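You operate a simulated robot arm through the tools that you are given. There is no shell and no other tool. Be economical: measure what you need, move in short steps, check, and stop when the job is done.

You run a simulated two-armed robot. Do the job below in one go: nothing can be reset, and whatever is moved stays where it is left.

## Task
Brush the grey cardigan clean, put it in the grey tray and carry that to the steam table.
Fine: wooden brush; put it back.

Only the result counts: the job must be done as asked and must still hold three seconds after the hand-in. Knocking over, shifting, dropping, spilling or breaking anything else fails it.

## Robot
Two 7-joint arms with two-finger parallel grippers on one trunk, on a base that drives. Base frame: it is fixed to the floor where the robot stands at the start and does not move with it; the origin is under the middle of the robot, x ahead of it, y to its left, z up. Lengths are in m, angles in degrees, forces in N, time in s.
The left shoulder is at the start at [0.05, 0.165, 1.03], the right one opposite. With the tool pointing down near the work surface each hand reaches from about 0.2 to 0.68 m from the robot's upright axis, wherever it stands, measured 20 degrees to its own side. Places, roughly: grey tray (48x29x4 cm) [0.7, 1, 0.9]; inside of the grey tray [0.7, 1, 0.9]; pad of the steam table [0.8, -0.3, 0.9]. Payload 3.91 kg a hand.
Tool frame (each hand has its own): the origin (TCP) lies between the finger pads and is the grasp point; the fingertips stand 0.03 m ahead of it; z points along the fingers, y is the line along which they close. The gripper opens to 0.11 m. The fingers are 0.02 m wide and 0.01 m thick; the gripper's body (0.048 by 0.112 m) begins 0.055 m behind the TCP.
Orientation is told as [roll, pitch, yaw] about the base's x, y, z axes, in that order, counted from this pose: with the fingers straight down and closing along the base's y, the tool's x points along the base's -x, its y along +y and its z along -z.

## Interface
- The arms move only by the tool move_arm. It takes "left_rows", "right_rows" or both (then of equal length, played together; a hand with none holds still); each is a list of rows, each a list of 3 entries, a list of its own where there are three numbers: the shift along the tool's x, y, z in units of 300 mm (1.0 is 300 mm), then the turn, a rotation vector about the tool's x, y, z in units of 180 degrees (1.0 is 180 degrees), then the finger opening in m, from 0 to 0.11. In form: [[[tx, ty, tz], [ax, ay, az], claw], ...]. A call has 1 to 10 rows; each row is the pose to reach, as a shift and turn from the pose commanded when the call began, along the tool's axes at that moment. A call with a number of a shift or a turn outside -1 to 1 is refused whole. Rows are played at 5 a second. More than 0.05 m and 8.6 degrees between two rows, or a gripper value outside its range, and nothing of the call is played. A pose out of reach is approached as far as the arm can. The call stops where the force on the tool passes 90 N (or 10 N more than at its start, if that is more) or the arm is blocked; 0.2 s more then pass. The fingers move at their own pace (about 0.045 m/s each) and stop on an object; they squeeze with about 26 N. The grip force told is the motor's: it shows also when the fingers shut on nothing. Time passes only in rows, and 0.2 s behind the last, so rows that repeat a pose let the fingers close. It gives the time, the measured TCP pose, the force on the tool (base axes), the opening and the grip force at its end, in the units of the frame above (readings bear some noise), with the torque about the TCP (base axes, N m) and any sound that the robot's microphone picked up.
- Cameras (640 x 400 px; columns grow to the right, rows downward): "scene" is now at [0.1203, 0.0153, 1.2472]; the picture's right is [0.17, -0.98, 0.00], its down [-0.10, -0.02, -0.99] and it looks along [0.98, 0.17, -0.10] (base axes); focal length 214 px, centre (320, 200). "left" rides on the left gripper at [0.072, -0.017, -0.103] in its tool frame; the picture's right is [0.23, 0.97, 0.00], its down [-0.76, 0.18, -0.62] and it looks along [-0.61, 0.14, 0.78] (tool axes); focal length 222 px, centre (320, 200). "right" rides on the right gripper at [0.072, 0.017, -0.103] in its tool frame; the picture's right is [-0.23, 0.97, 0.00], its down [-0.76, -0.18, -0.62] and it looks along [-0.61, -0.14, 0.78] (tool axes); focal length 222 px, centre (320, 200). There is no depth. A picture from a camera that has moved, and an enlarged one, comes with that camera's place and axes in the base frame and with its lens.
- grab_frame(camera): a new picture of that camera. The clock stands still meanwhile.
- move_column(by): slides the trunk up (or, below 0, down) by that many m; the arms and the scene camera ride with it, the base frame stays. It gives what a move gives, with no picture.
- drive_base(legs): drives the robot by 1 to 6 legs, each [ahead, left, turn to the left] in m, m and degrees, along the robot's own axes; the way and the turn of a leg run together, so that a leg with both is an arc; at most 1.5 m and 180 degrees a leg. The arms and the cameras ride along, it lands a little off, and it stops where it bumps. It gives what a move gives.
- head_to(pan, tilt): turns the head with the scene camera to pan (to the left, within 80 degrees either way) and tilt (down, from -29 to 69), counted from straight ahead of the robot. It gives what a move gives.
- zoom(camera, box): a new picture of the part [left, top, right, bottom] of that camera's present view, enlarged. The clock stands still meanwhile.
- close_job(): hands the job in; it is judged then, once.

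Work in short steps. Places have to be worked out from the pictures, the camera data and where the tool is seen: move nearer, look again, correct. Check each grasp and each placing, and mend what went wrong. You have 120 turns and 92 pictures in all, those below and enlarged ones among them. Open the grippers and draw the arms clear of the work before you hand the job in, unless the task says otherwise; then end with one line.

The tools are called after "Emit:" as a command line: name --argument value ..., lists and objects as JSON in quotes. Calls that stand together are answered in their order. move_arm: Moves the arms, as the interface text tells. Its arguments: {"type":"object","properties":{"left_rows":{"type":"array","items":{"type":"array"}},"right_rows":{"type":"array","items":{"type":"array"}}},"required":[]} The other tools are called the same way: move_column (by) slides the trunk up or down; drive_base (legs) drives the base; head_to (pan, tilt) turns the head that bears the scene camera; grab_frame (camera) takes a picture; zoom (camera, box) takes an enlarged picture of a part of a camera's view; close_job () hands the job in.

At the start:

```text
t: 0.0
left_tcp_pos: [0.3144, 0.2725, 1.2372]
left_ee_rot: [0.0, 0.0, 0.0]
left_wrist_force: [0.1, 1.0, 0.7]
left_torque: [-0.01, 0.0, 0.0]
left_finger_gap: 0.1101
left_grasp_force: 0.1
right_tcp_pos: [0.2863, -0.0331, 1.2413]
right_ee_rot: [0.1, 0.0, 0.0]
right_wrist_force: [-0.6, 0.4, -0.2]
right_torque: [0.0, 0.0, -0.01]
right_finger_gap: 0.1101
right_grasp_force: 0.1
trunk travel left (down, up): [-0.25, 0.253]
robot x, y, heading: [0.0023, -0.0015, -0.4]
head pan, tilt: [10.0, 5.9]
```

scene: 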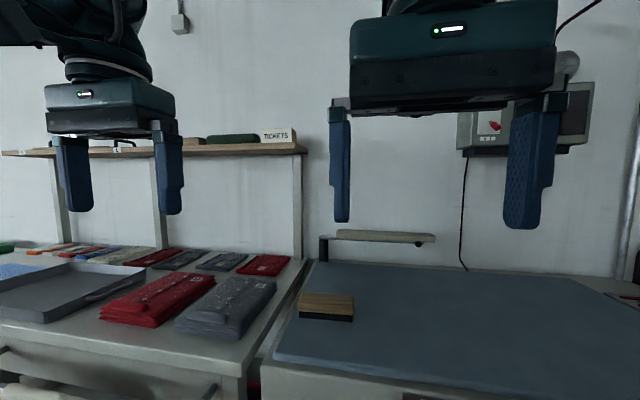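
right: 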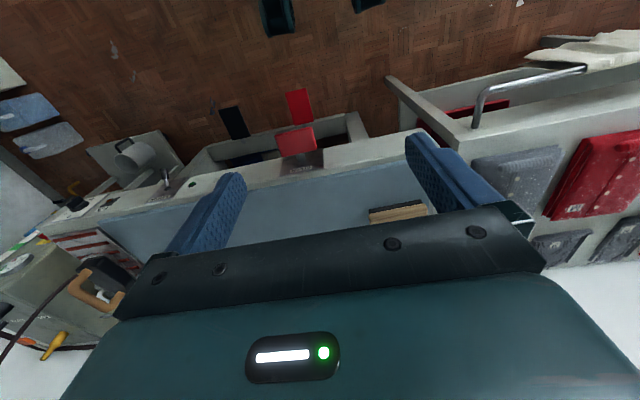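
left: 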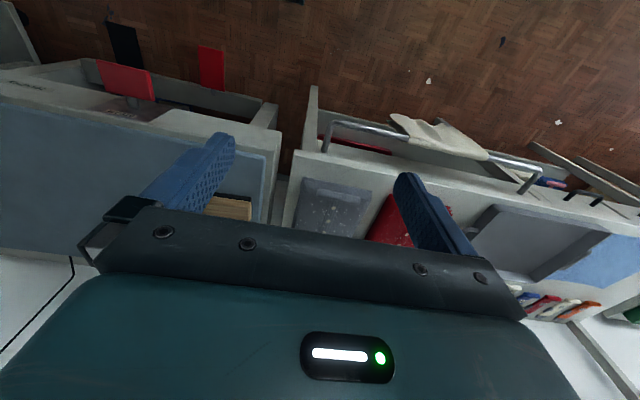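

The pictures show the cardigan (grey, speckled) beside a red one, the tray to the left and a wooden brush on the steam table. I turn the head for a better look down.

Emit:
head_to --pan 40 --tilt 30

Emit:
grab_frame --camera "scene"

Emit:
head_to --pan -25 --tilt 30

Emit:
grab_frame --camera "scene"

```text
t: 0.9
left_tcp_pos: [0.3141, 0.2719, 1.2376]
left_ee_rot: [0.0, 0.0, 0.0]
left_wrist_force: [0.2, -0.7, -0.3]
left_torque: [0.01, 0.0, 0.0]
left_finger_gap: 0.11
left_grasp_force: 0.1
right_tcp_pos: [0.2863, -0.0328, 1.2416]
right_ee_rot: [0.0, -0.1, 0.0]
right_wrist_force: [0.4, 0.2, 0.7]
right_torque: [0.02, -0.01, 0.01]
right_finger_gap: 0.1099
right_grasp_force: 0.1
trunk travel left (down, up): [-0.25, 0.253]
robot x, y, heading: [-0.0012, 0.001, -0.3]
head pan, tilt: [40.0, 30.0]
```

```text
88 pictures are left
camera scene: at [0.0989, 0.0574, 1.2084], right [0.64, -0.77, 0.0], down [-0.38, -0.32, -0.87], along [0.66, 0.56, -0.5], focal length 214 px, centre (320, 200)
```

scene: 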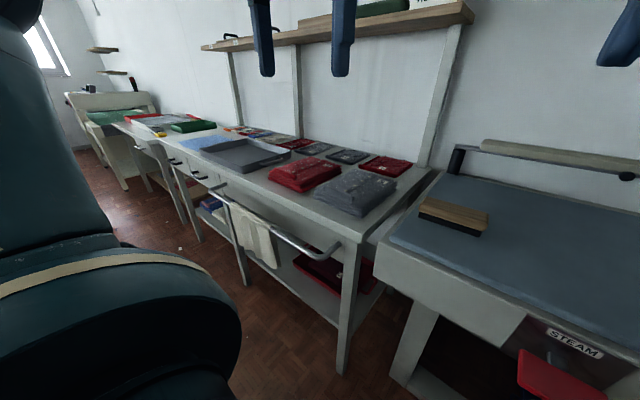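

```text
t: 2.3
left_tcp_pos: [0.3165, 0.2727, 1.2366]
left_ee_rot: [0.0, 0.0, -0.1]
left_wrist_force: [0.2, 0.6, -0.8]
left_torque: [0.0, 0.03, 0.01]
left_finger_gap: 0.1101
left_grasp_force: 0.0
right_tcp_pos: [0.2855, -0.0332, 1.2423]
right_ee_rot: [0.0, 0.0, 0.0]
right_wrist_force: [0.6, 1.5, 0.3]
right_torque: [0.02, 0.01, 0.02]
right_finger_gap: 0.1101
right_grasp_force: 0.2
trunk travel left (down, up): [-0.25, 0.253]
robot x, y, heading: [0.0008, -0.0021, -0.0]
head pan, tilt: [-25.0, 30.0]
```

```text
87 pictures are left
camera scene: at [0.1116, -0.0389, 1.2084], right [-0.42, -0.91, 0.0], down [-0.45, 0.21, -0.87], along [0.79, -0.37, -0.5], focal length 214 px, centre (320, 200)
```

scene: 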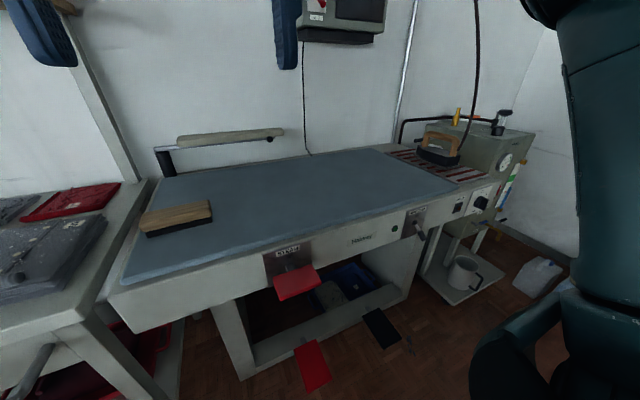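

I zoom on the cardigan/tray area and on the brush.

Emit:
head_to --pan 40 --tilt 30

Emit:
zoom --camera "scene" --box '[180, 110, 500, 310]'

Emit:
zoom --camera "scene" --box '[60, 80, 260, 205]'

```text
t: 3.7
left_tcp_pos: [0.3153, 0.2727, 1.2375]
left_ee_rot: [0.0, 0.0, 0.1]
left_wrist_force: [0.9, 1.0, 0.8]
left_torque: [0.0, -0.04, 0.05]
left_finger_gap: 0.1101
left_grasp_force: 0.0
right_tcp_pos: [0.2852, -0.0332, 1.2419]
right_ee_rot: [0.1, 0.0, -0.1]
right_wrist_force: [0.1, -0.5, 0.1]
right_torque: [0.02, 0.01, -0.02]
right_finger_gap: 0.1102
right_grasp_force: 0.1
trunk travel left (down, up): [-0.25, 0.253]
robot x, y, heading: [-0.0029, -0.0033, -0.1]
head pan, tilt: [40.0, 30.0]
```

```text
2.00 times, centred on (340, 210) of scene
camera zoom: at [0.0989, 0.0574, 1.2084], right [0.64, -0.77, 0.0], down [-0.38, -0.32, -0.87], along [0.66, 0.56, -0.5], focal length 429 px, centre (280, 180)
```

zoom: 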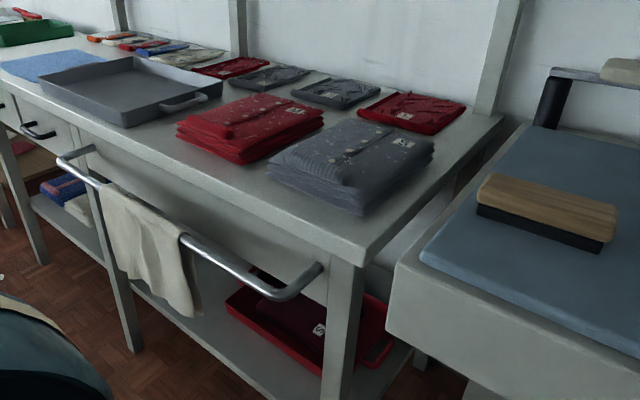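

```text
3.20 times, centred on (160, 142) of scene
camera zoom: at [0.0989, 0.0574, 1.2084], right [0.64, -0.77, 0.0], down [-0.38, -0.32, -0.87], along [0.66, 0.56, -0.5], focal length 686 px, centre (832, 384)
```

zoom: 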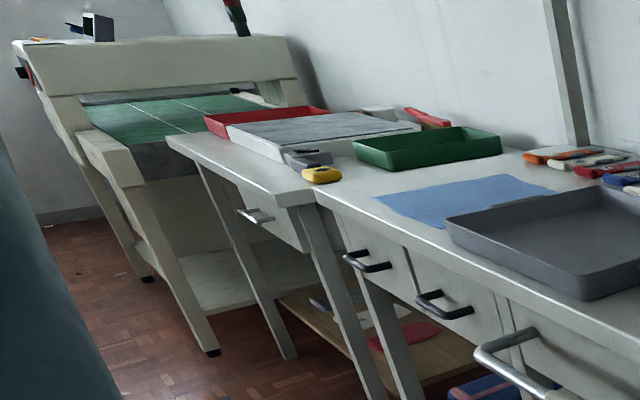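

Cardigan about (0.61, 0.35), brush about (0.61, 0.09), lying along y, bristles down. I check below for base clearance.

Emit:
head_to --pan 0 --tilt 69

Emit:
grab_frame --camera "scene"

Emit:
zoom --camera "right" --box '[340, 120, 540, 245]'

```text
t: 4.7
left_tcp_pos: [0.316, 0.2731, 1.2376]
left_ee_rot: [0.1, 0.1, 0.1]
left_wrist_force: [-0.1, 0.1, 0.8]
left_torque: [0.02, 0.03, 0.01]
left_finger_gap: 0.1097
left_grasp_force: 0.1
right_tcp_pos: [0.2855, -0.0326, 1.2418]
right_ee_rot: [0.0, 0.0, -0.1]
right_wrist_force: [0.4, 0.2, -0.1]
right_torque: [0.01, 0.01, 0.02]
right_finger_gap: 0.11
right_grasp_force: 0.0
trunk travel left (down, up): [-0.25, 0.253]
robot x, y, heading: [0.0014, -0.0004, -0.0]
head pan, tilt: [0.0, 68.8]
```

```text
84 pictures are left
camera scene: at [0.0856, -0.0006, 1.1569], right [0.0, -1.0, 0.0], down [-0.93, 0.0, -0.36], along [0.36, 0.0, -0.93], focal length 214 px, centre (320, 200)
```

scene: 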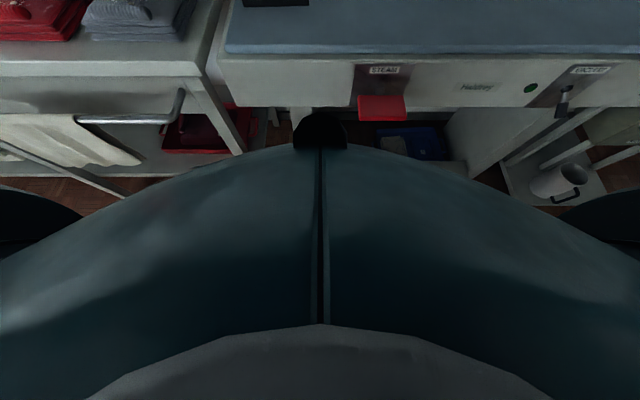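

```text
3.20 times, centred on (440, 182) of right
camera zoom: at [0.213, -0.0155, 1.345], right [0.23, 0.97, 0.0], down [0.76, -0.18, 0.62], along [0.61, -0.14, -0.78], focal length 711 px, centre (-64, 256)
```

zoom: 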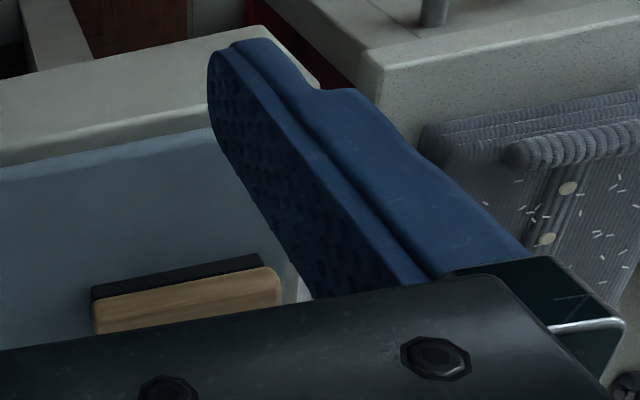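

Base sits clear of the tables. I drive 0.28 m left so that brush and cardigan are both in the right hand's range, then look.

Emit:
drive_base --legs '[[0, 0.28, 0]]'

Emit:
head_to --pan 0 --tilt 45

Emit:
grab_frame --camera "scene"

Emit:
grab_frame --camera "left"

```text
t: 6.7
left_tcp_pos: [0.3138, 0.5538, 1.2375]
left_ee_rot: [0.0, 0.0, 0.2]
left_wrist_force: [0.2, 0.6, 0.1]
left_torque: [-0.01, -0.01, 0.03]
left_finger_gap: 0.1099
left_grasp_force: 0.1
right_tcp_pos: [0.2855, 0.2485, 1.2432]
right_ee_rot: [0.1, -0.1, 0.3]
right_wrist_force: [-1.6, 0.6, 1.4]
right_torque: [-0.01, -0.02, 0.0]
right_finger_gap: 0.1098
right_grasp_force: 0.0
trunk travel left (down, up): [-0.25, 0.253]
robot x, y, heading: [0.0004, 0.2796, 0.3]
head pan, tilt: [0.0, 68.8]
```

```text
t: 7.6
left_tcp_pos: [0.3131, 0.5514, 1.2358]
left_ee_rot: [0.0, 0.0, 0.3]
left_wrist_force: [-0.1, 0.6, 0.1]
left_torque: [0.0, 0.01, 0.02]
left_finger_gap: 0.1101
left_grasp_force: 0.0
right_tcp_pos: [0.2867, 0.2476, 1.2422]
right_ee_rot: [0.1, 0.1, 0.3]
right_wrist_force: [-0.4, -0.2, -0.1]
right_torque: [-0.01, 0.01, 0.05]
right_finger_gap: 0.11
right_grasp_force: 0.1
trunk travel left (down, up): [-0.25, 0.253]
robot x, y, heading: [-0.0019, 0.2825, 0.3]
head pan, tilt: [0.0, 45.0]
```

```text
82 pictures are left
camera scene: at [0.1102, 0.2787, 1.1857], right [0.0, -1.0, 0.0], down [-0.71, 0.0, -0.71], along [0.71, 0.0, -0.71], focal length 214 px, centre (320, 200)
```

scene: 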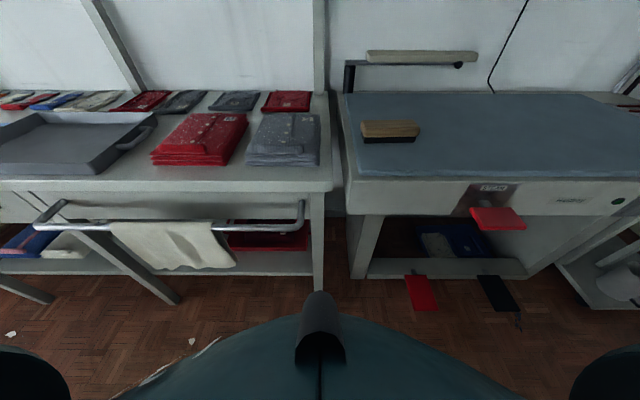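

```text
81 pictures are left
camera left: at [0.2411, 0.535, 1.3402], right [-0.23, 0.97, 0.0], down [0.76, 0.18, 0.62], along [0.61, 0.14, -0.78], focal length 222 px, centre (320, 200)
```

left: 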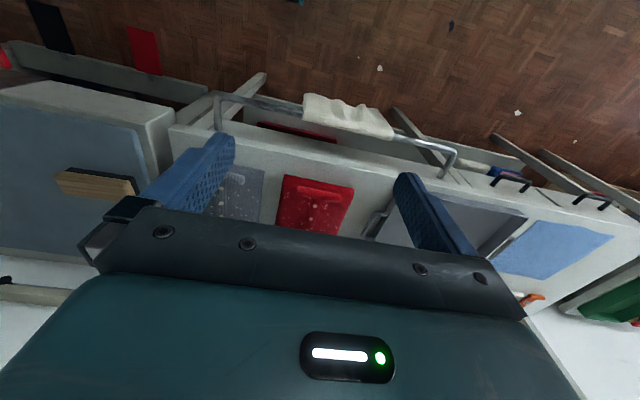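

Brush top centre triangulates to (0.65, 0.09, 0.91); cardigan spans x 0.545–0.765, y 0.28–0.45. I drive 0.1 m ahead to have the far part within reach.

Emit:
drive_base --legs '[[0.1, 0, 0]]'

```text
t: 8.7
left_tcp_pos: [0.4135, 0.5541, 1.2374]
left_ee_rot: [0.0, 0.0, 0.3]
left_wrist_force: [-0.5, -0.4, 0.1]
left_torque: [-0.01, 0.05, -0.01]
left_finger_gap: 0.1104
left_grasp_force: 0.2
right_tcp_pos: [0.3846, 0.2483, 1.2418]
right_ee_rot: [0.1, 0.1, 0.3]
right_wrist_force: [0.3, -1.7, -0.5]
right_torque: [-0.04, 0.0, -0.01]
right_finger_gap: 0.1102
right_grasp_force: 0.0
trunk travel left (down, up): [-0.25, 0.253]
robot x, y, heading: [0.0957, 0.2788, 0.1]
head pan, tilt: [0.0, 45.0]
```

No bump. Now the right hand goes above the brush while turning 85° yaw.

Emit:
move_arm --right_rows '[[[-0.0885, -0.0527, 0.06], [0, 0, -0.047], 0.11], [[-0.177, -0.105, 0.12], [0, 0, -0.094], 0.11], [[-0.2655, -0.158, 0.18], [0, 0, -0.141], 0.11], [[-0.354, -0.211, 0.24], [0, 0, -0.188], 0.11], [[-0.4425, -0.2635, 0.3], [0, 0, -0.235], 0.11], [[-0.531, -0.316, 0.36], [0, 0, -0.282], 0.11], [[-0.6195, -0.369, 0.42], [0, 0, -0.329], 0.11], [[-0.708, -0.4216, 0.48], [0, 0, -0.376], 0.11], [[-0.7965, -0.474, 0.54], [0, 0, -0.423], 0.11], [[-0.885, -0.527, 0.6], [0, 0, -0.47], 0.11]]'

Emit:
grab_frame --camera "right"

Emit:
grab_frame --camera "scene"

```text
t: 10.9
left_tcp_pos: [0.4123, 0.5527, 1.2362]
left_ee_rot: [0.0, 0.1, 0.2]
left_wrist_force: [-0.3, 0.5, 0.4]
left_torque: [0.0, -0.01, 0.01]
left_finger_gap: 0.1101
left_grasp_force: 0.0
right_tcp_pos: [0.4438, 0.1988, 1.0174]
right_ee_rot: [-0.2, -0.2, 84.2]
right_wrist_force: [0.3, 0.1, -0.6]
right_torque: [0.04, -0.01, 0.01]
right_finger_gap: 0.1102
right_grasp_force: 0.1
right hand out of reach, approached as far as the arm can: row 7, 8, 9, 10
trunk travel left (down, up): [-0.25, 0.253]
robot x, y, heading: [0.0996, 0.278, 0.2]
head pan, tilt: [0.0, 45.0]
```

```text
80 pictures are left
camera right: at [0.418, 0.1292, 1.1191], right [-0.95, 0.32, 0.0], down [0.25, 0.74, 0.63], along [0.2, 0.59, -0.78], focal length 222 px, centre (320, 200)
```

right: 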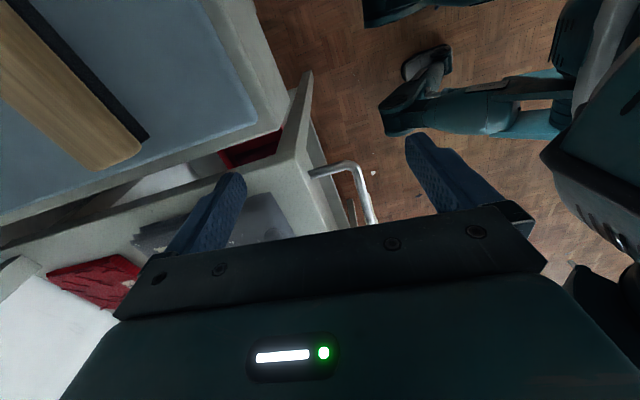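

```text
79 pictures are left
camera scene: at [0.2089, 0.2794, 1.1858], right [0.01, -1.0, 0.0], down [-0.71, 0.0, -0.71], along [0.71, 0.0, -0.71], focal length 214 px, centre (320, 200)
```

scene: 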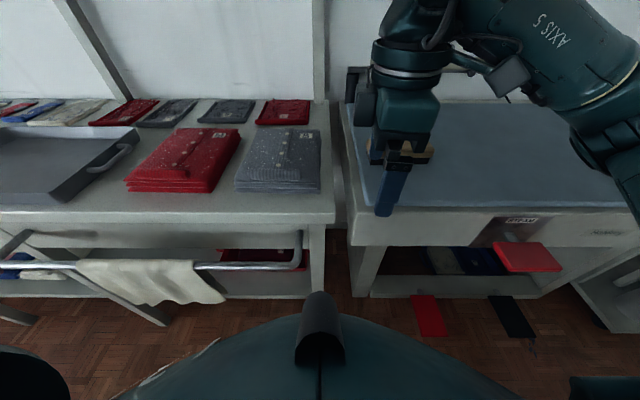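

The +84° turn ran the wrist into its limits. I turn back to yaw 0 while rising a little, to try the other side.

Emit:
move_arm --right_rows '[[[0, 0, -0.03], [0, 0, 0.047], 0.11], [[0, 0, -0.06], [0, 0, 0.094], 0.11], [[0, 0, -0.09], [0, 0, 0.141], 0.11], [[0, 0, -0.12], [0, 0, 0.188], 0.11], [[0, 0, -0.15], [0, 0, 0.235], 0.11], [[0, 0, -0.15], [0, 0, 0.282], 0.11], [[0, 0, -0.15], [0, 0, 0.329], 0.11], [[0, 0, -0.15], [0, 0, 0.376], 0.11], [[0, 0, -0.15], [0, 0, 0.423], 0.11], [[0, 0, -0.15], [0, 0, 0.47], 0.11]]'

```text
t: 13.1
left_tcp_pos: [0.4109, 0.5541, 1.2363]
left_ee_rot: [0.0, 0.0, 0.2]
left_wrist_force: [-0.3, -0.2, 0.0]
left_torque: [-0.02, -0.01, 0.02]
left_finger_gap: 0.1099
left_grasp_force: 0.1
right_tcp_pos: [0.4412, 0.1961, 1.0709]
right_ee_rot: [0.1, 0.0, 0.1]
right_wrist_force: [-1.0, -0.1, 0.3]
right_torque: [-0.01, -0.02, -0.01]
right_finger_gap: 0.1099
right_grasp_force: 0.0
trunk travel left (down, up): [-0.25, 0.253]
robot x, y, heading: [0.0921, 0.2754, 0.3]
head pan, tilt: [0.0, 45.0]
```

Now turn to yaw −85° while moving toward the brush.

Emit:
move_arm --right_rows '[[[-0.06, -0.035, 0], [0, 0, 0.047], 0.11], [[-0.12, -0.07, 0], [0, 0, 0.094], 0.11], [[-0.18, -0.105, 0], [0, 0, 0.141], 0.11], [[-0.24, -0.14, 0], [0, 0, 0.188], 0.11], [[-0.3, -0.175, 0], [0, 0, 0.235], 0.11], [[-0.36, -0.21, 0], [0, 0, 0.282], 0.11], [[-0.42, -0.245, 0], [0, 0, 0.329], 0.11], [[-0.48, -0.28, 0], [0, 0, 0.376], 0.11], [[-0.54, -0.315, 0], [0, 0, 0.423], 0.11], [[-0.6, -0.35, 0], [0, 0, 0.47], 0.11]]'

Emit:
grab_frame --camera "right"

Emit:
grab_frame --camera "scene"

```text
t: 15.3
left_tcp_pos: [0.4119, 0.5525, 1.2371]
left_ee_rot: [0.0, 0.0, 0.4]
left_wrist_force: [-0.2, 0.3, 0.8]
left_torque: [-0.02, 0.0, -0.01]
left_finger_gap: 0.1102
left_grasp_force: 0.0
right_tcp_pos: [0.622, 0.0925, 1.0684]
right_ee_rot: [0.0, 0.1, -84.6]
right_wrist_force: [0.7, -0.1, 0.2]
right_torque: [-0.03, -0.01, 0.0]
right_finger_gap: 0.11
right_grasp_force: 0.0
trunk travel left (down, up): [-0.25, 0.253]
robot x, y, heading: [0.1, 0.2796, 0.3]
head pan, tilt: [0.0, 45.0]
```

```text
78 pictures are left
camera right: at [0.6308, 0.1668, 1.1727], right [0.99, -0.13, 0.0], down [-0.1, -0.78, 0.62], along [-0.08, -0.62, -0.78], focal length 222 px, centre (320, 200)
```

right: 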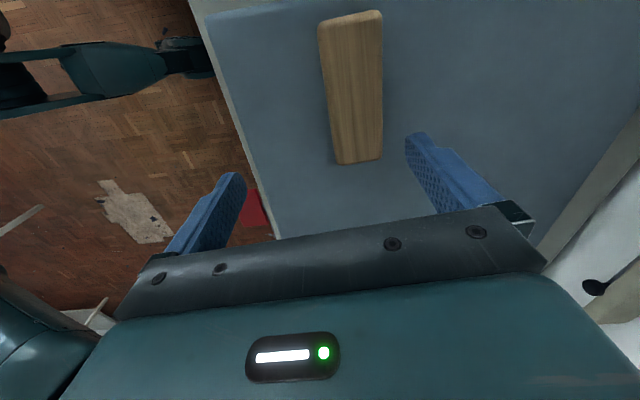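

```text
77 pictures are left
camera scene: at [0.209, 0.2792, 1.1857], right [0.01, -1.0, 0.0], down [-0.71, 0.0, -0.71], along [0.71, 0.0, -0.71], focal length 214 px, centre (320, 200)
```

scene: 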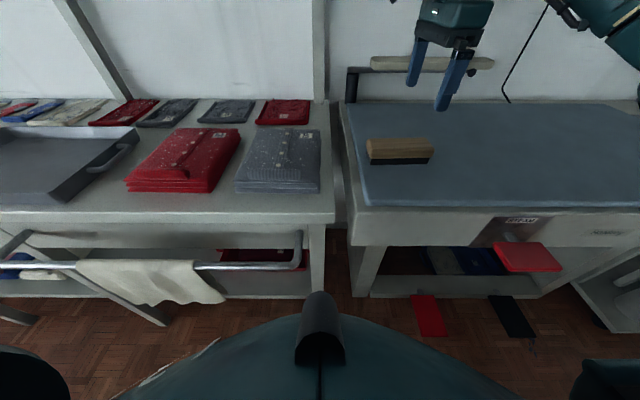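

The −85° side reaches fine; brush centre now (0.66, 0.093), 15 × 5.8 cm. I zoom in for the heights of wood and bristles.

Emit:
zoom --camera "scene" --box '[340, 100, 480, 188]'

Emit:
zoom --camera "scene" --box '[215, 90, 345, 215]'

```text
4.55 times, centred on (410, 144) of scene
camera zoom: at [0.209, 0.2792, 1.1857], right [0.01, -1.0, 0.0], down [-0.71, 0.0, -0.71], along [0.71, 0.0, -0.71], focal length 975 px, centre (-89, 454)
```

zoom: 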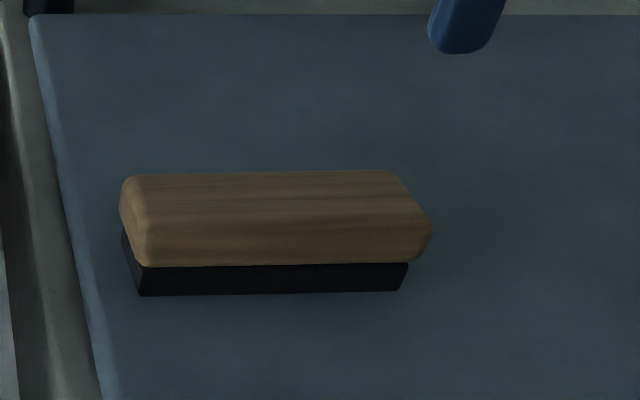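

```text
3.20 times, centred on (280, 152) of scene
camera zoom: at [0.209, 0.2792, 1.1857], right [0.01, -1.0, 0.0], down [-0.71, 0.0, -0.71], along [0.71, 0.0, -0.71], focal length 686 px, centre (448, 352)
```

zoom: 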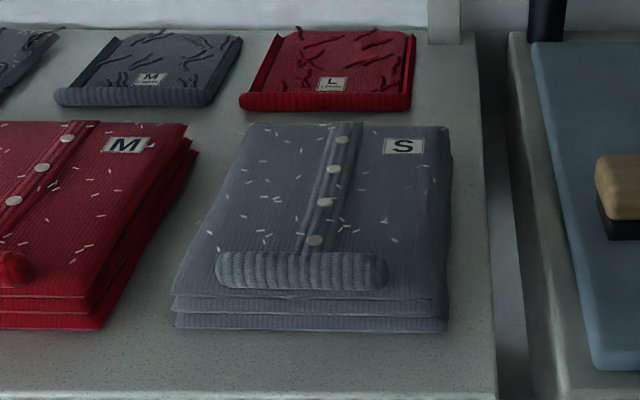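

Pad at about 0.881, wood from 0.904 to 0.925. I align (x 0.658, yaw −88) and descend to TCP z = 0.929.

Emit:
move_arm --right_rows '[[[-0.005, 0.12, 0.0], [0, 0, 0.019], 0.11], [[-0.005, 0.12, 0.12], [0, 0, 0.019], 0.11], [[-0.005, 0.12, 0.24], [0, 0, 0.019], 0.11], [[-0.005, 0.12, 0.34], [0, 0, 0.019], 0.11]]'

Emit:
grab_frame --camera "right"

Emit:
zoom --camera "scene" --box '[340, 70, 480, 188]'

```text
t: 16.3
left_tcp_pos: [0.412, 0.5526, 1.2371]
left_ee_rot: [-0.1, 0.0, 0.3]
left_wrist_force: [0.5, 0.1, -0.5]
left_torque: [-0.02, 0.01, -0.04]
left_finger_gap: 0.1104
left_grasp_force: 0.1
right_tcp_pos: [0.6567, 0.0952, 0.9681]
right_ee_rot: [0.0, 0.2, -87.8]
right_wrist_force: [0.4, -0.1, 0.5]
right_torque: [-0.02, 0.01, 0.02]
right_finger_gap: 0.1102
right_grasp_force: 0.1
trunk travel left (down, up): [-0.25, 0.253]
robot x, y, heading: [0.0993, 0.2822, 0.3]
head pan, tilt: [0.0, 45.0]
```

```text
74 pictures are left
camera right: at [0.6709, 0.1678, 1.0718], right [0.98, -0.19, 0.0], down [-0.15, -0.77, 0.62], along [-0.12, -0.61, -0.78], focal length 222 px, centre (320, 200)
```

right: 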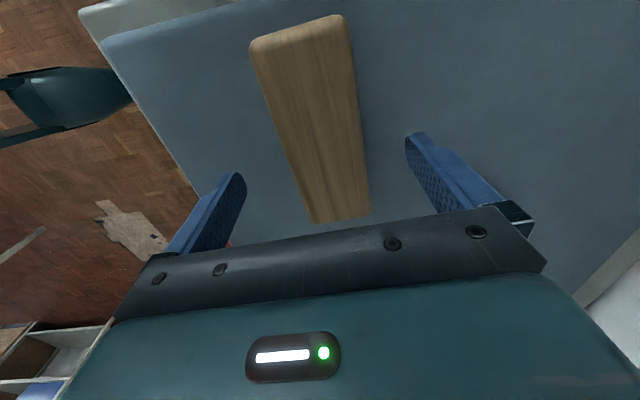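

```text
3.39 times, centred on (410, 129) of scene
camera zoom: at [0.2091, 0.2791, 1.1858], right [0.01, -1.0, 0.0], down [-0.71, 0.0, -0.71], along [0.71, 0.0, -0.71], focal length 727 px, centre (15, 441)
```

zoom: 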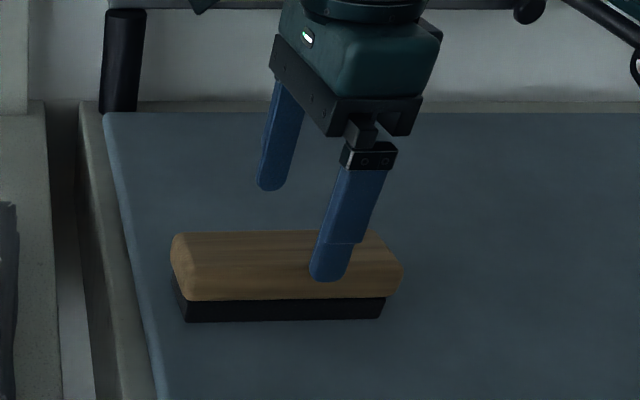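

Well aligned. Descend the last 4 cm and close on the wood.

Emit:
move_arm --right_rows '[[[0.004, 0.01, 0.07], [0, 0, 0], 0.11], [[0.004, 0.01, 0.132], [0, 0, 0], 0.11], [[0.004, 0.01, 0.132], [0, 0, 0], 0.03], [[0.004, 0.01, 0.132], [0, 0, 0], 0.03], [[0.004, 0.01, 0.132], [0, 0, 0], 0.03], [[0.004, 0.01, 0.132], [0, 0, 0], 0.03], [[0.004, 0.01, 0.132], [0, 0, 0], 0.03]]'

Emit:
zoom --camera "scene" --box '[340, 70, 480, 188]'

```text
t: 17.9
left_tcp_pos: [0.4122, 0.5522, 1.238]
left_ee_rot: [0.0, 0.0, 0.4]
left_wrist_force: [-0.6, 0.1, -0.1]
left_torque: [-0.02, 0.0, 0.0]
left_finger_gap: 0.1097
left_grasp_force: 0.1
right_tcp_pos: [0.6606, 0.0971, 0.9289]
right_ee_rot: [0.0, 0.0, -87.8]
right_wrist_force: [-0.8, -0.1, -0.7]
right_torque: [0.03, 0.03, 0.06]
right_finger_gap: 0.0594
right_grasp_force: 26.0
trunk travel left (down, up): [-0.25, 0.253]
robot x, y, heading: [0.0969, 0.2811, 0.3]
head pan, tilt: [0.0, 45.0]
```

```text
3.39 times, centred on (410, 129) of scene
camera zoom: at [0.2089, 0.2793, 1.1857], right [0.01, -1.0, 0.0], down [-0.71, 0.0, -0.71], along [0.71, 0.0, -0.71], focal length 727 px, centre (15, 441)
```

zoom: 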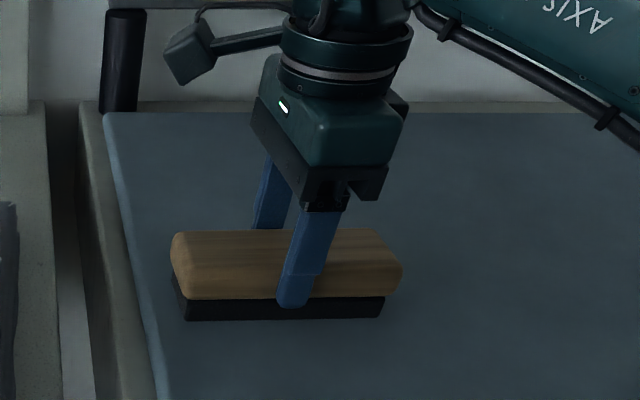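

Grip holds (26 N, 59 mm). Lift straight up and carry the brush over the cardigan.

Emit:
move_arm --right_rows '[[[0, 0, -0.13], [0, 0, 0], 0.03], [[0, 0, -0.26], [0, 0, 0], 0.03], [[0, 0, -0.35], [0, 0, 0], 0.03], [[0.15, -0.02, -0.35], [0, 0, 0], 0.03], [[0.3, -0.04, -0.35], [0, 0, 0], 0.03], [[0.45, -0.06, -0.35], [0, 0, 0], 0.03], [[0.6, -0.08, -0.35], [0, 0, 0], 0.03], [[0.75, -0.1, -0.35], [0, 0, 0], 0.03], [[0.83, -0.12, -0.35], [0, 0, 0], 0.03]]'

Emit:
grab_frame --camera "right"

Emit:
zoom --camera "scene" --box '[200, 50, 360, 210]'

```text
t: 19.9
left_tcp_pos: [0.4118, 0.5538, 1.2372]
left_ee_rot: [0.0, -0.1, 0.2]
left_wrist_force: [0.7, -0.5, -1.2]
left_torque: [0.01, -0.02, 0.02]
left_finger_gap: 0.11
left_grasp_force: 0.1
right_tcp_pos: [0.6132, 0.3433, 1.0326]
right_ee_rot: [0.0, 0.0, -87.7]
right_wrist_force: [0.6, -0.6, -1.6]
right_torque: [-0.01, -0.01, 0.01]
right_finger_gap: 0.0594
right_grasp_force: 26.5
trunk travel left (down, up): [-0.25, 0.253]
robot x, y, heading: [0.0942, 0.2772, 0.2]
head pan, tilt: [0.0, 45.0]
```

```text
71 pictures are left
camera right: at [0.6264, 0.4171, 1.1369], right [0.98, -0.19, 0.0], down [-0.15, -0.77, 0.62], along [-0.12, -0.61, -0.78], focal length 222 px, centre (320, 200)
```

right: 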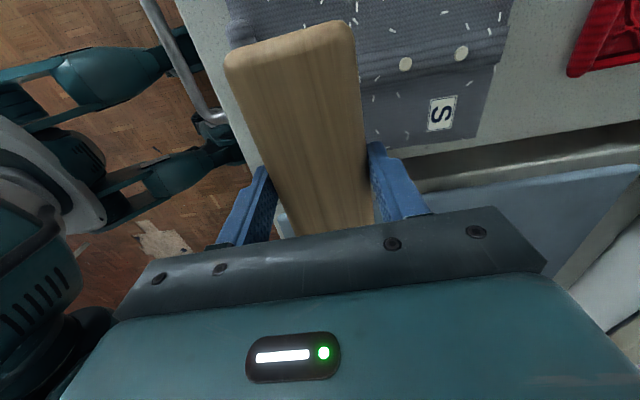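

```text
2.50 times, centred on (280, 130) of scene
camera zoom: at [0.2089, 0.2795, 1.1857], right [0.01, -1.0, 0.0], down [-0.71, 0.0, -0.71], along [0.71, 0.0, -0.71], focal length 536 px, centre (420, 375)
```

zoom: 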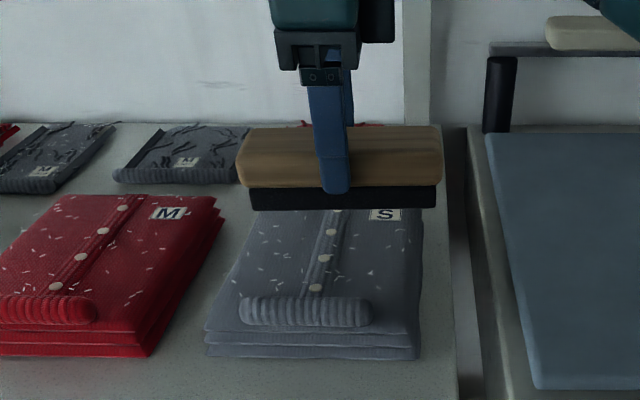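

Brush is over the front of the cardigan. I shift to x≈0.635 and lower in small steps to feel for contact (expected near TCP z ≈ 0.95).

Emit:
move_arm --right_rows '[[[0, 0.073, 0.1], [0, 0, 0], 0.03], [[0, 0.073, 0.2], [0, 0, 0], 0.03], [[0, 0.073, 0.255], [0, 0, 0], 0.03]]'

Emit:
zoom --camera "scene" --box '[200, 80, 360, 210]'

```text
t: 20.7
left_tcp_pos: [0.4121, 0.5533, 1.2364]
left_ee_rot: [0.0, -0.1, 0.2]
left_wrist_force: [0.0, -0.6, 0.9]
left_torque: [0.01, 0.01, 0.05]
left_finger_gap: 0.1101
left_grasp_force: 0.0
right_tcp_pos: [0.6354, 0.3455, 0.9581]
right_ee_rot: [-0.1, 0.1, -87.7]
right_wrist_force: [0.4, -0.2, -0.9]
right_torque: [-0.01, 0.0, 0.01]
right_finger_gap: 0.0593
right_grasp_force: 25.7
trunk travel left (down, up): [-0.25, 0.253]
robot x, y, heading: [0.0965, 0.2785, 0.0]
head pan, tilt: [0.0, 45.0]
```

```text
3.08 times, centred on (280, 145) of scene
camera zoom: at [0.2091, 0.2793, 1.1857], right [0.01, -1.0, 0.0], down [-0.71, 0.0, -0.71], along [0.71, 0.0, -0.71], focal length 660 px, centre (443, 369)
```

zoom: 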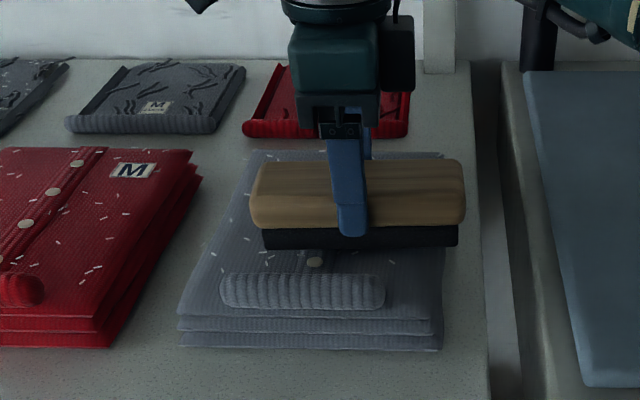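

Still hovering ~1 cm above. I shift back 18 mm so the strip by the rolled hem is covered, and lower in 3 mm steps.

Emit:
move_arm --right_rows '[[[0, -0.06, 0.01], [0, 0, 0], 0.03], [[0, -0.06, 0.02], [0, 0, 0], 0.03], [[0, -0.06, 0.03], [0, 0, 0], 0.03], [[0, -0.06, 0.03], [0, 0, 0], 0.03]]'

```text
t: 21.7
left_tcp_pos: [0.4102, 0.5532, 1.2366]
left_ee_rot: [0.0, 0.0, 0.3]
left_wrist_force: [0.5, 0.3, 0.1]
left_torque: [0.0, -0.03, 0.05]
left_finger_gap: 0.1101
left_grasp_force: 0.0
right_tcp_pos: [0.6173, 0.3441, 0.9492]
right_ee_rot: [0.0, 0.1, -87.7]
right_wrist_force: [0.1, 1.7, 2.8]
right_torque: [-0.07, 0.06, 0.0]
right_finger_gap: 0.0592
right_grasp_force: 26.1
trunk travel left (down, up): [-0.25, 0.253]
robot x, y, heading: [0.0994, 0.281, 0.4]
head pan, tilt: [0.0, 45.0]
```

Force is turning upward (+2.8 N): contact begins. Two millimetres more to confirm.

Emit:
move_arm --right_rows '[[[0, 0, 0.005], [0, 0, 0], 0.03], [[0, 0, 0.008], [0, 0, 0], 0.03]]'

```text
t: 22.3
left_tcp_pos: [0.4113, 0.554, 1.2384]
left_ee_rot: [0.0, -0.1, 0.4]
left_wrist_force: [-0.5, -0.5, -0.6]
left_torque: [-0.01, 0.0, 0.03]
left_finger_gap: 0.1098
left_grasp_force: 0.1
right_tcp_pos: [0.6175, 0.3422, 0.9493]
right_ee_rot: [0.2, 0.2, -87.7]
right_wrist_force: [1.9, 3.3, 19.0]
right_torque: [-0.34, 0.18, 0.03]
right_finger_gap: 0.0593
right_grasp_force: 25.9
trunk travel left (down, up): [-0.25, 0.253]
robot x, y, heading: [0.0982, 0.2776, 0.5]
head pan, tilt: [0.0, 45.0]
```

Firm contact at TCP z ≈ 0.949 (19 N for 2 mm). I ease off about 1 mm and make the first stroke toward +x.

Emit:
move_arm --right_rows '[[[0, 0.0, -0.004], [0, 0, 0], 0.03], [[0, 0.06, -0.004], [0, 0, 0], 0.03], [[0, 0.12, -0.004], [0, 0, 0], 0.03], [[0, 0.18, -0.004], [0, 0, 0], 0.03], [[0, 0.24, -0.004], [0, 0, 0], 0.03], [[0, 0.3, -0.004], [0, 0, 0], 0.03], [[0, 0.36, -0.004], [0, 0, 0], 0.03], [[0, 0.42, -0.004], [0, 0, 0], 0.03]]'

Emit:
zoom --camera "scene" --box '[200, 80, 360, 210]'

```text
t: 24.1
left_tcp_pos: [0.4097, 0.5537, 1.2371]
left_ee_rot: [0.0, 0.0, 0.3]
left_wrist_force: [-0.3, -0.7, -0.3]
left_torque: [-0.03, 0.02, 0.03]
left_finger_gap: 0.11
left_grasp_force: 0.0
right_tcp_pos: [0.6709, 0.3463, 0.9483]
right_ee_rot: [0.1, 0.0, -87.8]
right_wrist_force: [-7.6, 3.5, 15.3]
right_torque: [-0.46, 0.37, -0.31]
right_finger_gap: 0.0593
right_grasp_force: 25.8
right hand out of reach, approached as far as the arm can: row 5, 6, 7, 8
trunk travel left (down, up): [-0.25, 0.253]
robot x, y, heading: [0.0976, 0.2772, 0.5]
head pan, tilt: [0.0, 45.0]
```

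```text
3.08 times, centred on (280, 145) of scene
camera zoom: at [0.207, 0.2796, 1.186], right [0.01, -1.0, 0.0], down [-0.71, 0.0, -0.71], along [0.71, 0.0, -0.71], focal length 660 px, centre (443, 369)
```

zoom: 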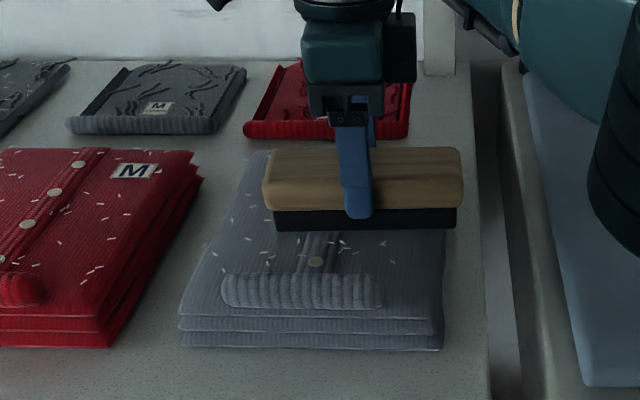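

The right arm can't reach further across from here, and lint behind the stroke seems to remain. I lift off and drive left so the cardigan lies on the right arm's side.

Emit:
move_arm --right_rows '[[[0, 0, -0.1], [0, 0, 0], 0.03], [[0, 0, -0.2], [0, 0, 0], 0.03]]'

Emit:
drive_base --legs '[[0, 0.24, 0]]'

Emit:
head_to --pan -25 --tilt 45

Emit:
grab_frame --camera "scene"

```text
t: 24.7
left_tcp_pos: [0.4107, 0.5536, 1.2376]
left_ee_rot: [0.0, 0.0, 0.4]
left_wrist_force: [0.4, 0.1, -0.7]
left_torque: [-0.01, -0.01, 0.0]
left_finger_gap: 0.11
left_grasp_force: 0.0
right_tcp_pos: [0.6634, 0.3409, 0.9978]
right_ee_rot: [0.0, 0.2, -87.7]
right_wrist_force: [0.2, -0.3, -1.4]
right_torque: [-0.01, 0.0, 0.02]
right_finger_gap: 0.0593
right_grasp_force: 26.0
right hand out of reach, approached as far as the arm can: row 1, 2
trunk travel left (down, up): [-0.25, 0.253]
robot x, y, heading: [0.0981, 0.2837, 0.3]
head pan, tilt: [0.0, 45.0]
```

```text
t: 26.5
left_tcp_pos: [0.4115, 0.7939, 1.2367]
left_ee_rot: [-0.1, -0.1, 0.2]
left_wrist_force: [-0.1, 0.4, -0.2]
left_torque: [0.0, 0.0, 0.0]
left_finger_gap: 0.1103
left_grasp_force: 0.1
right_tcp_pos: [0.6617, 0.5811, 0.9982]
right_ee_rot: [-0.1, 0.1, -87.8]
right_wrist_force: [0.1, 0.5, -0.7]
right_torque: [0.01, 0.0, 0.04]
right_finger_gap: 0.0596
right_grasp_force: 26.5
trunk travel left (down, up): [-0.25, 0.253]
robot x, y, heading: [0.0968, 0.5212, 0.3]
head pan, tilt: [0.0, 45.0]
```

```text
t: 27.4
left_tcp_pos: [0.4112, 0.794, 1.2368]
left_ee_rot: [0.0, -0.1, 0.2]
left_wrist_force: [-0.5, 0.0, 0.0]
left_torque: [0.04, 0.01, 0.02]
left_finger_gap: 0.1101
left_grasp_force: 0.1
right_tcp_pos: [0.6634, 0.5806, 0.9979]
right_ee_rot: [0.0, 0.1, -87.9]
right_wrist_force: [-0.3, -0.6, -1.2]
right_torque: [0.02, -0.02, -0.01]
right_finger_gap: 0.0594
right_grasp_force: 25.6
trunk travel left (down, up): [-0.25, 0.253]
robot x, y, heading: [0.0946, 0.5199, 0.1]
head pan, tilt: [-25.0, 45.0]
```

```text
67 pictures are left
camera scene: at [0.2005, 0.4863, 1.1857], right [-0.42, -0.91, 0.0], down [-0.64, 0.3, -0.71], along [0.64, -0.3, -0.71], focal length 214 px, centre (320, 200)
```

scene: 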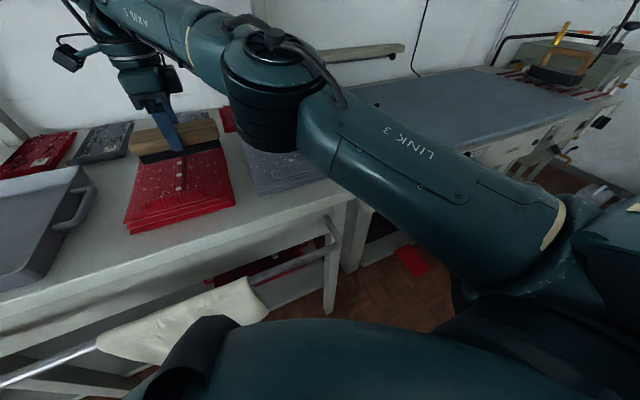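

I move the brush to the far (collar) side of the cardigan at y≈0.39, to stroke toward the hem.

Emit:
move_arm --right_rows '[[[-0.13, 0.05, 0], [0, 0, 0], 0.03], [[-0.26, 0.1, 0], [0, 0, 0], 0.03], [[-0.39, 0.15, 0], [0, 0, 0], 0.03], [[-0.52, 0.2, 0], [0, 0, 0], 0.03], [[-0.635, 0.25, 0], [0, 0, 0], 0.03]]'

Emit:
grab_frame --camera "scene"

Emit:
grab_frame --camera "right"

```text
t: 28.6
left_tcp_pos: [0.4117, 0.7938, 1.2366]
left_ee_rot: [0.0, 0.0, 0.2]
left_wrist_force: [-0.3, 0.0, 0.3]
left_torque: [-0.01, -0.01, 0.05]
left_finger_gap: 0.1099
left_grasp_force: 0.1
right_tcp_pos: [0.7327, 0.388, 0.9922]
right_ee_rot: [0.0, 0.1, -87.8]
right_wrist_force: [0.1, -0.1, -1.6]
right_torque: [-0.03, 0.0, -0.01]
right_finger_gap: 0.0594
right_grasp_force: 26.0
right hand out of reach, approached as far as the arm can: row 4, 5
trunk travel left (down, up): [-0.25, 0.253]
robot x, y, heading: [0.0984, 0.5223, 0.3]
head pan, tilt: [-25.0, 45.0]
```

```text
66 pictures are left
camera scene: at [0.2005, 0.4863, 1.1857], right [-0.42, -0.91, 0.0], down [-0.64, 0.3, -0.71], along [0.64, -0.3, -0.71], focal length 214 px, centre (320, 200)
```

scene: 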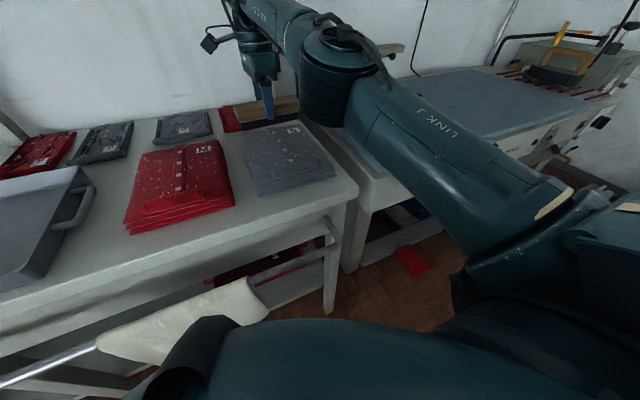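

```text
65 pictures are left
camera right: at [0.7453, 0.4599, 1.0949], right [0.98, -0.19, 0.0], down [-0.15, -0.77, 0.62], along [-0.12, -0.61, -0.78], focal length 222 px, centre (320, 200)
```

right: 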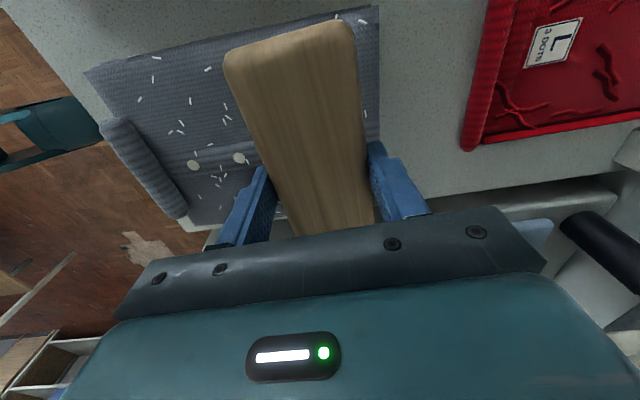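

Reach is borderline; I drive 5 cm ahead, then recheck.

Emit:
drive_base --legs '[[0.05, 0, 0]]'

```text
t: 29.5
left_tcp_pos: [0.4628, 0.7938, 1.2366]
left_ee_rot: [0.0, 0.0, 0.2]
left_wrist_force: [-0.1, -0.2, 0.2]
left_torque: [0.0, 0.02, 0.01]
left_finger_gap: 0.1098
left_grasp_force: 0.1
right_tcp_pos: [0.7824, 0.3876, 0.9912]
right_ee_rot: [-0.2, 0.1, -87.7]
right_wrist_force: [0.3, -0.3, -1.3]
right_torque: [0.05, 0.0, -0.03]
right_finger_gap: 0.0595
right_grasp_force: 25.2
trunk travel left (down, up): [-0.25, 0.253]
robot x, y, heading: [0.1446, 0.5215, 0.5]
head pan, tilt: [-25.0, 45.0]
```

Now stroke from collar to hem at y≈0.39 with light pressure.

Emit:
move_arm --right_rows '[[[0, -0.09, 0.05], [0, 0, 0], 0.03], [[0, -0.09, 0.12], [0, 0, 0], 0.03], [[0, -0.09, 0.142], [0, 0, 0], 0.03], [[0, -0.16, 0.142], [0, 0, 0], 0.03], [[0, -0.23, 0.142], [0, 0, 0], 0.03], [[0, -0.3, 0.142], [0, 0, 0], 0.03], [[0, -0.37, 0.142], [0, 0, 0], 0.03], [[0, -0.44, 0.142], [0, 0, 0], 0.03], [[0, -0.51, 0.142], [0, 0, 0], 0.03], [[0, -0.545, 0.142], [0, 0, 0], 0.03]]'

Emit:
move_arm --right_rows '[[[0, 0.0, -0.1], [0, 0, 0], 0.03], [[0, 0.15, -0.15], [0, 0, 0], 0.03], [[0, 0.3, -0.15], [0, 0, 0], 0.03], [[0, 0.45, -0.15], [0, 0, 0], 0.03]]'

Emit:
zoom --camera "right" --box '[80, 0, 400, 200]'

Emit:
zoom --camera "scene" --box '[200, 90, 360, 210]'

```text
t: 31.7
left_tcp_pos: [0.4615, 0.7953, 1.236]
left_ee_rot: [-0.1, 0.0, 0.1]
left_wrist_force: [0.0, -0.6, -0.1]
left_torque: [-0.01, 0.02, -0.02]
left_finger_gap: 0.1099
left_grasp_force: 0.1
right_tcp_pos: [0.7829, 0.3894, 0.9764]
right_ee_rot: [0.0, 0.1, -87.8]
right_wrist_force: [-0.5, 1.0, -0.9]
right_torque: [-0.03, 0.01, 0.01]
right_finger_gap: 0.0592
right_grasp_force: 26.0
right hand out of reach, approached as far as the arm can: row 1, 2, 3, 4, 5, 6, 7, 8, 9, 10
trunk travel left (down, up): [-0.25, 0.253]
robot x, y, heading: [0.1472, 0.5224, 0.1]
head pan, tilt: [-25.0, 45.0]
```

```text
t: 32.7
left_tcp_pos: [0.4621, 0.7941, 1.2371]
left_ee_rot: [0.0, 0.0, 0.0]
left_wrist_force: [-0.2, 0.6, 0.2]
left_torque: [0.03, 0.0, -0.04]
left_finger_gap: 0.1099
left_grasp_force: 0.2
right_tcp_pos: [0.7781, 0.3897, 1.0068]
right_ee_rot: [-0.1, 0.0, -87.8]
right_wrist_force: [0.1, -0.5, -1.5]
right_torque: [0.02, 0.0, 0.01]
right_finger_gap: 0.0599
right_grasp_force: 25.9
right hand out of reach, approached as far as the arm can: row 1, 2, 3, 4
trunk travel left (down, up): [-0.25, 0.253]
robot x, y, heading: [0.1488, 0.5229, 0.4]
head pan, tilt: [-25.0, 45.0]
```

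```text
2.00 times, centred on (240, 100) of right
camera zoom: at [0.7912, 0.462, 1.1105], right [0.98, -0.19, 0.0], down [-0.15, -0.77, 0.62], along [-0.12, -0.61, -0.78], focal length 444 px, centre (480, 400)
```

zoom: 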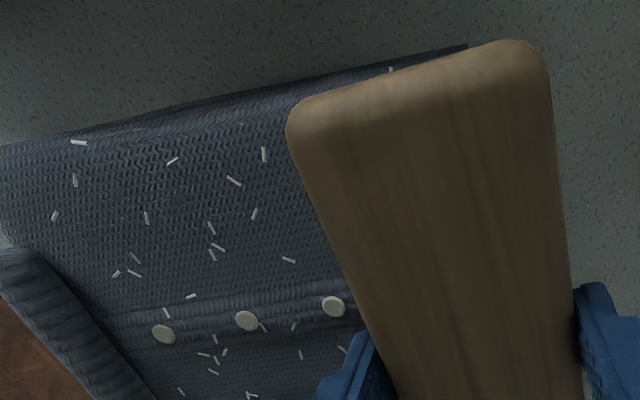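

```text
3.33 times, centred on (280, 150) of scene
camera zoom: at [0.2503, 0.4864, 1.1857], right [-0.42, -0.91, 0.0], down [-0.64, 0.3, -0.71], along [0.64, -0.3, -0.71], focal length 715 px, centre (453, 367)
```

zoom: 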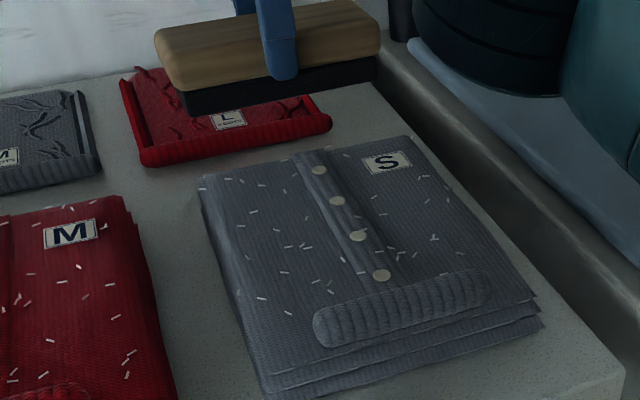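

The arm sticks at a wrist limit at this yaw, and most lint is still there. I turn the brush toward yaw 0 (brush along x, strokes across y), which suits the arm better, pulling back to x≈0.68.

Emit:
move_arm --right_rows '[[[0, -0.03, -0.02], [0, 0, -0.045], 0.03], [[0, -0.06, -0.04], [0, 0, -0.09], 0.03], [[0, -0.09, -0.06], [0, 0, -0.135], 0.03], [[0, -0.12, -0.06], [0, 0, -0.18], 0.03], [[0, -0.15, -0.06], [0, 0, -0.225], 0.03], [[0, -0.18, -0.06], [0, 0, -0.27], 0.03], [[0, -0.21, -0.06], [0, 0, -0.315], 0.03], [[0, -0.24, -0.06], [0, 0, -0.36], 0.03], [[0, -0.27, -0.06], [0, 0, -0.405], 0.03], [[0, -0.3, -0.06], [0, 0, -0.45], 0.03]]'

```text
t: 34.9
left_tcp_pos: [0.4617, 0.7958, 1.2371]
left_ee_rot: [0.0, 0.0, 0.2]
left_wrist_force: [0.3, 1.0, -0.6]
left_torque: [-0.01, 0.0, 0.01]
left_finger_gap: 0.11
left_grasp_force: 0.1
right_tcp_pos: [0.6837, 0.3834, 1.0228]
right_ee_rot: [0.1, -0.1, -6.7]
right_wrist_force: [0.3, -0.3, -1.6]
right_torque: [0.04, 0.0, -0.02]
right_finger_gap: 0.0594
right_grasp_force: 25.6
trunk travel left (down, up): [-0.25, 0.253]
robot x, y, heading: [0.1466, 0.5175, -0.0]
head pan, tilt: [-25.0, 45.0]
```

Free again. Align to yaw 0 and come down at the left edge (x 0.67, y 0.43), just above contact.

Emit:
move_arm --right_rows '[[[0.0635, 0.149, 0.05], [0, 0, -0.037], 0.03], [[0.0635, 0.149, 0.15], [0, 0, -0.037], 0.03], [[0.0635, 0.149, 0.236], [0, 0, -0.037], 0.03], [[0.0635, 0.149, 0.243], [0, 0, -0.037], 0.03]]'

Emit:
zoom --camera "scene" --box '[180, 90, 360, 210]'

```text
refused: row 1 steps farther than a row can; nothing moved
```

```text
3.33 times, centred on (270, 150) of scene
camera zoom: at [0.2503, 0.4863, 1.1857], right [-0.42, -0.91, 0.0], down [-0.64, 0.3, -0.71], along [0.64, -0.3, -0.71], focal length 715 px, centre (487, 367)
```

zoom: 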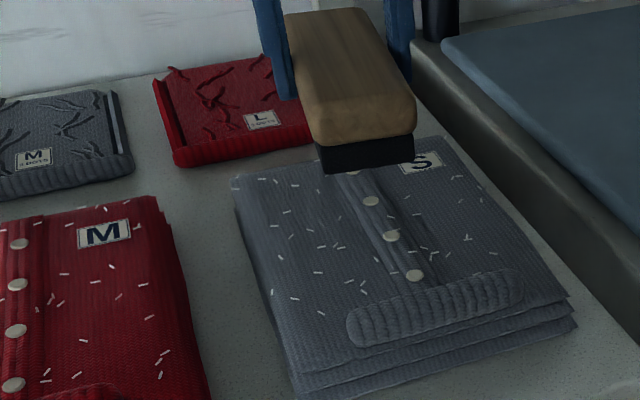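

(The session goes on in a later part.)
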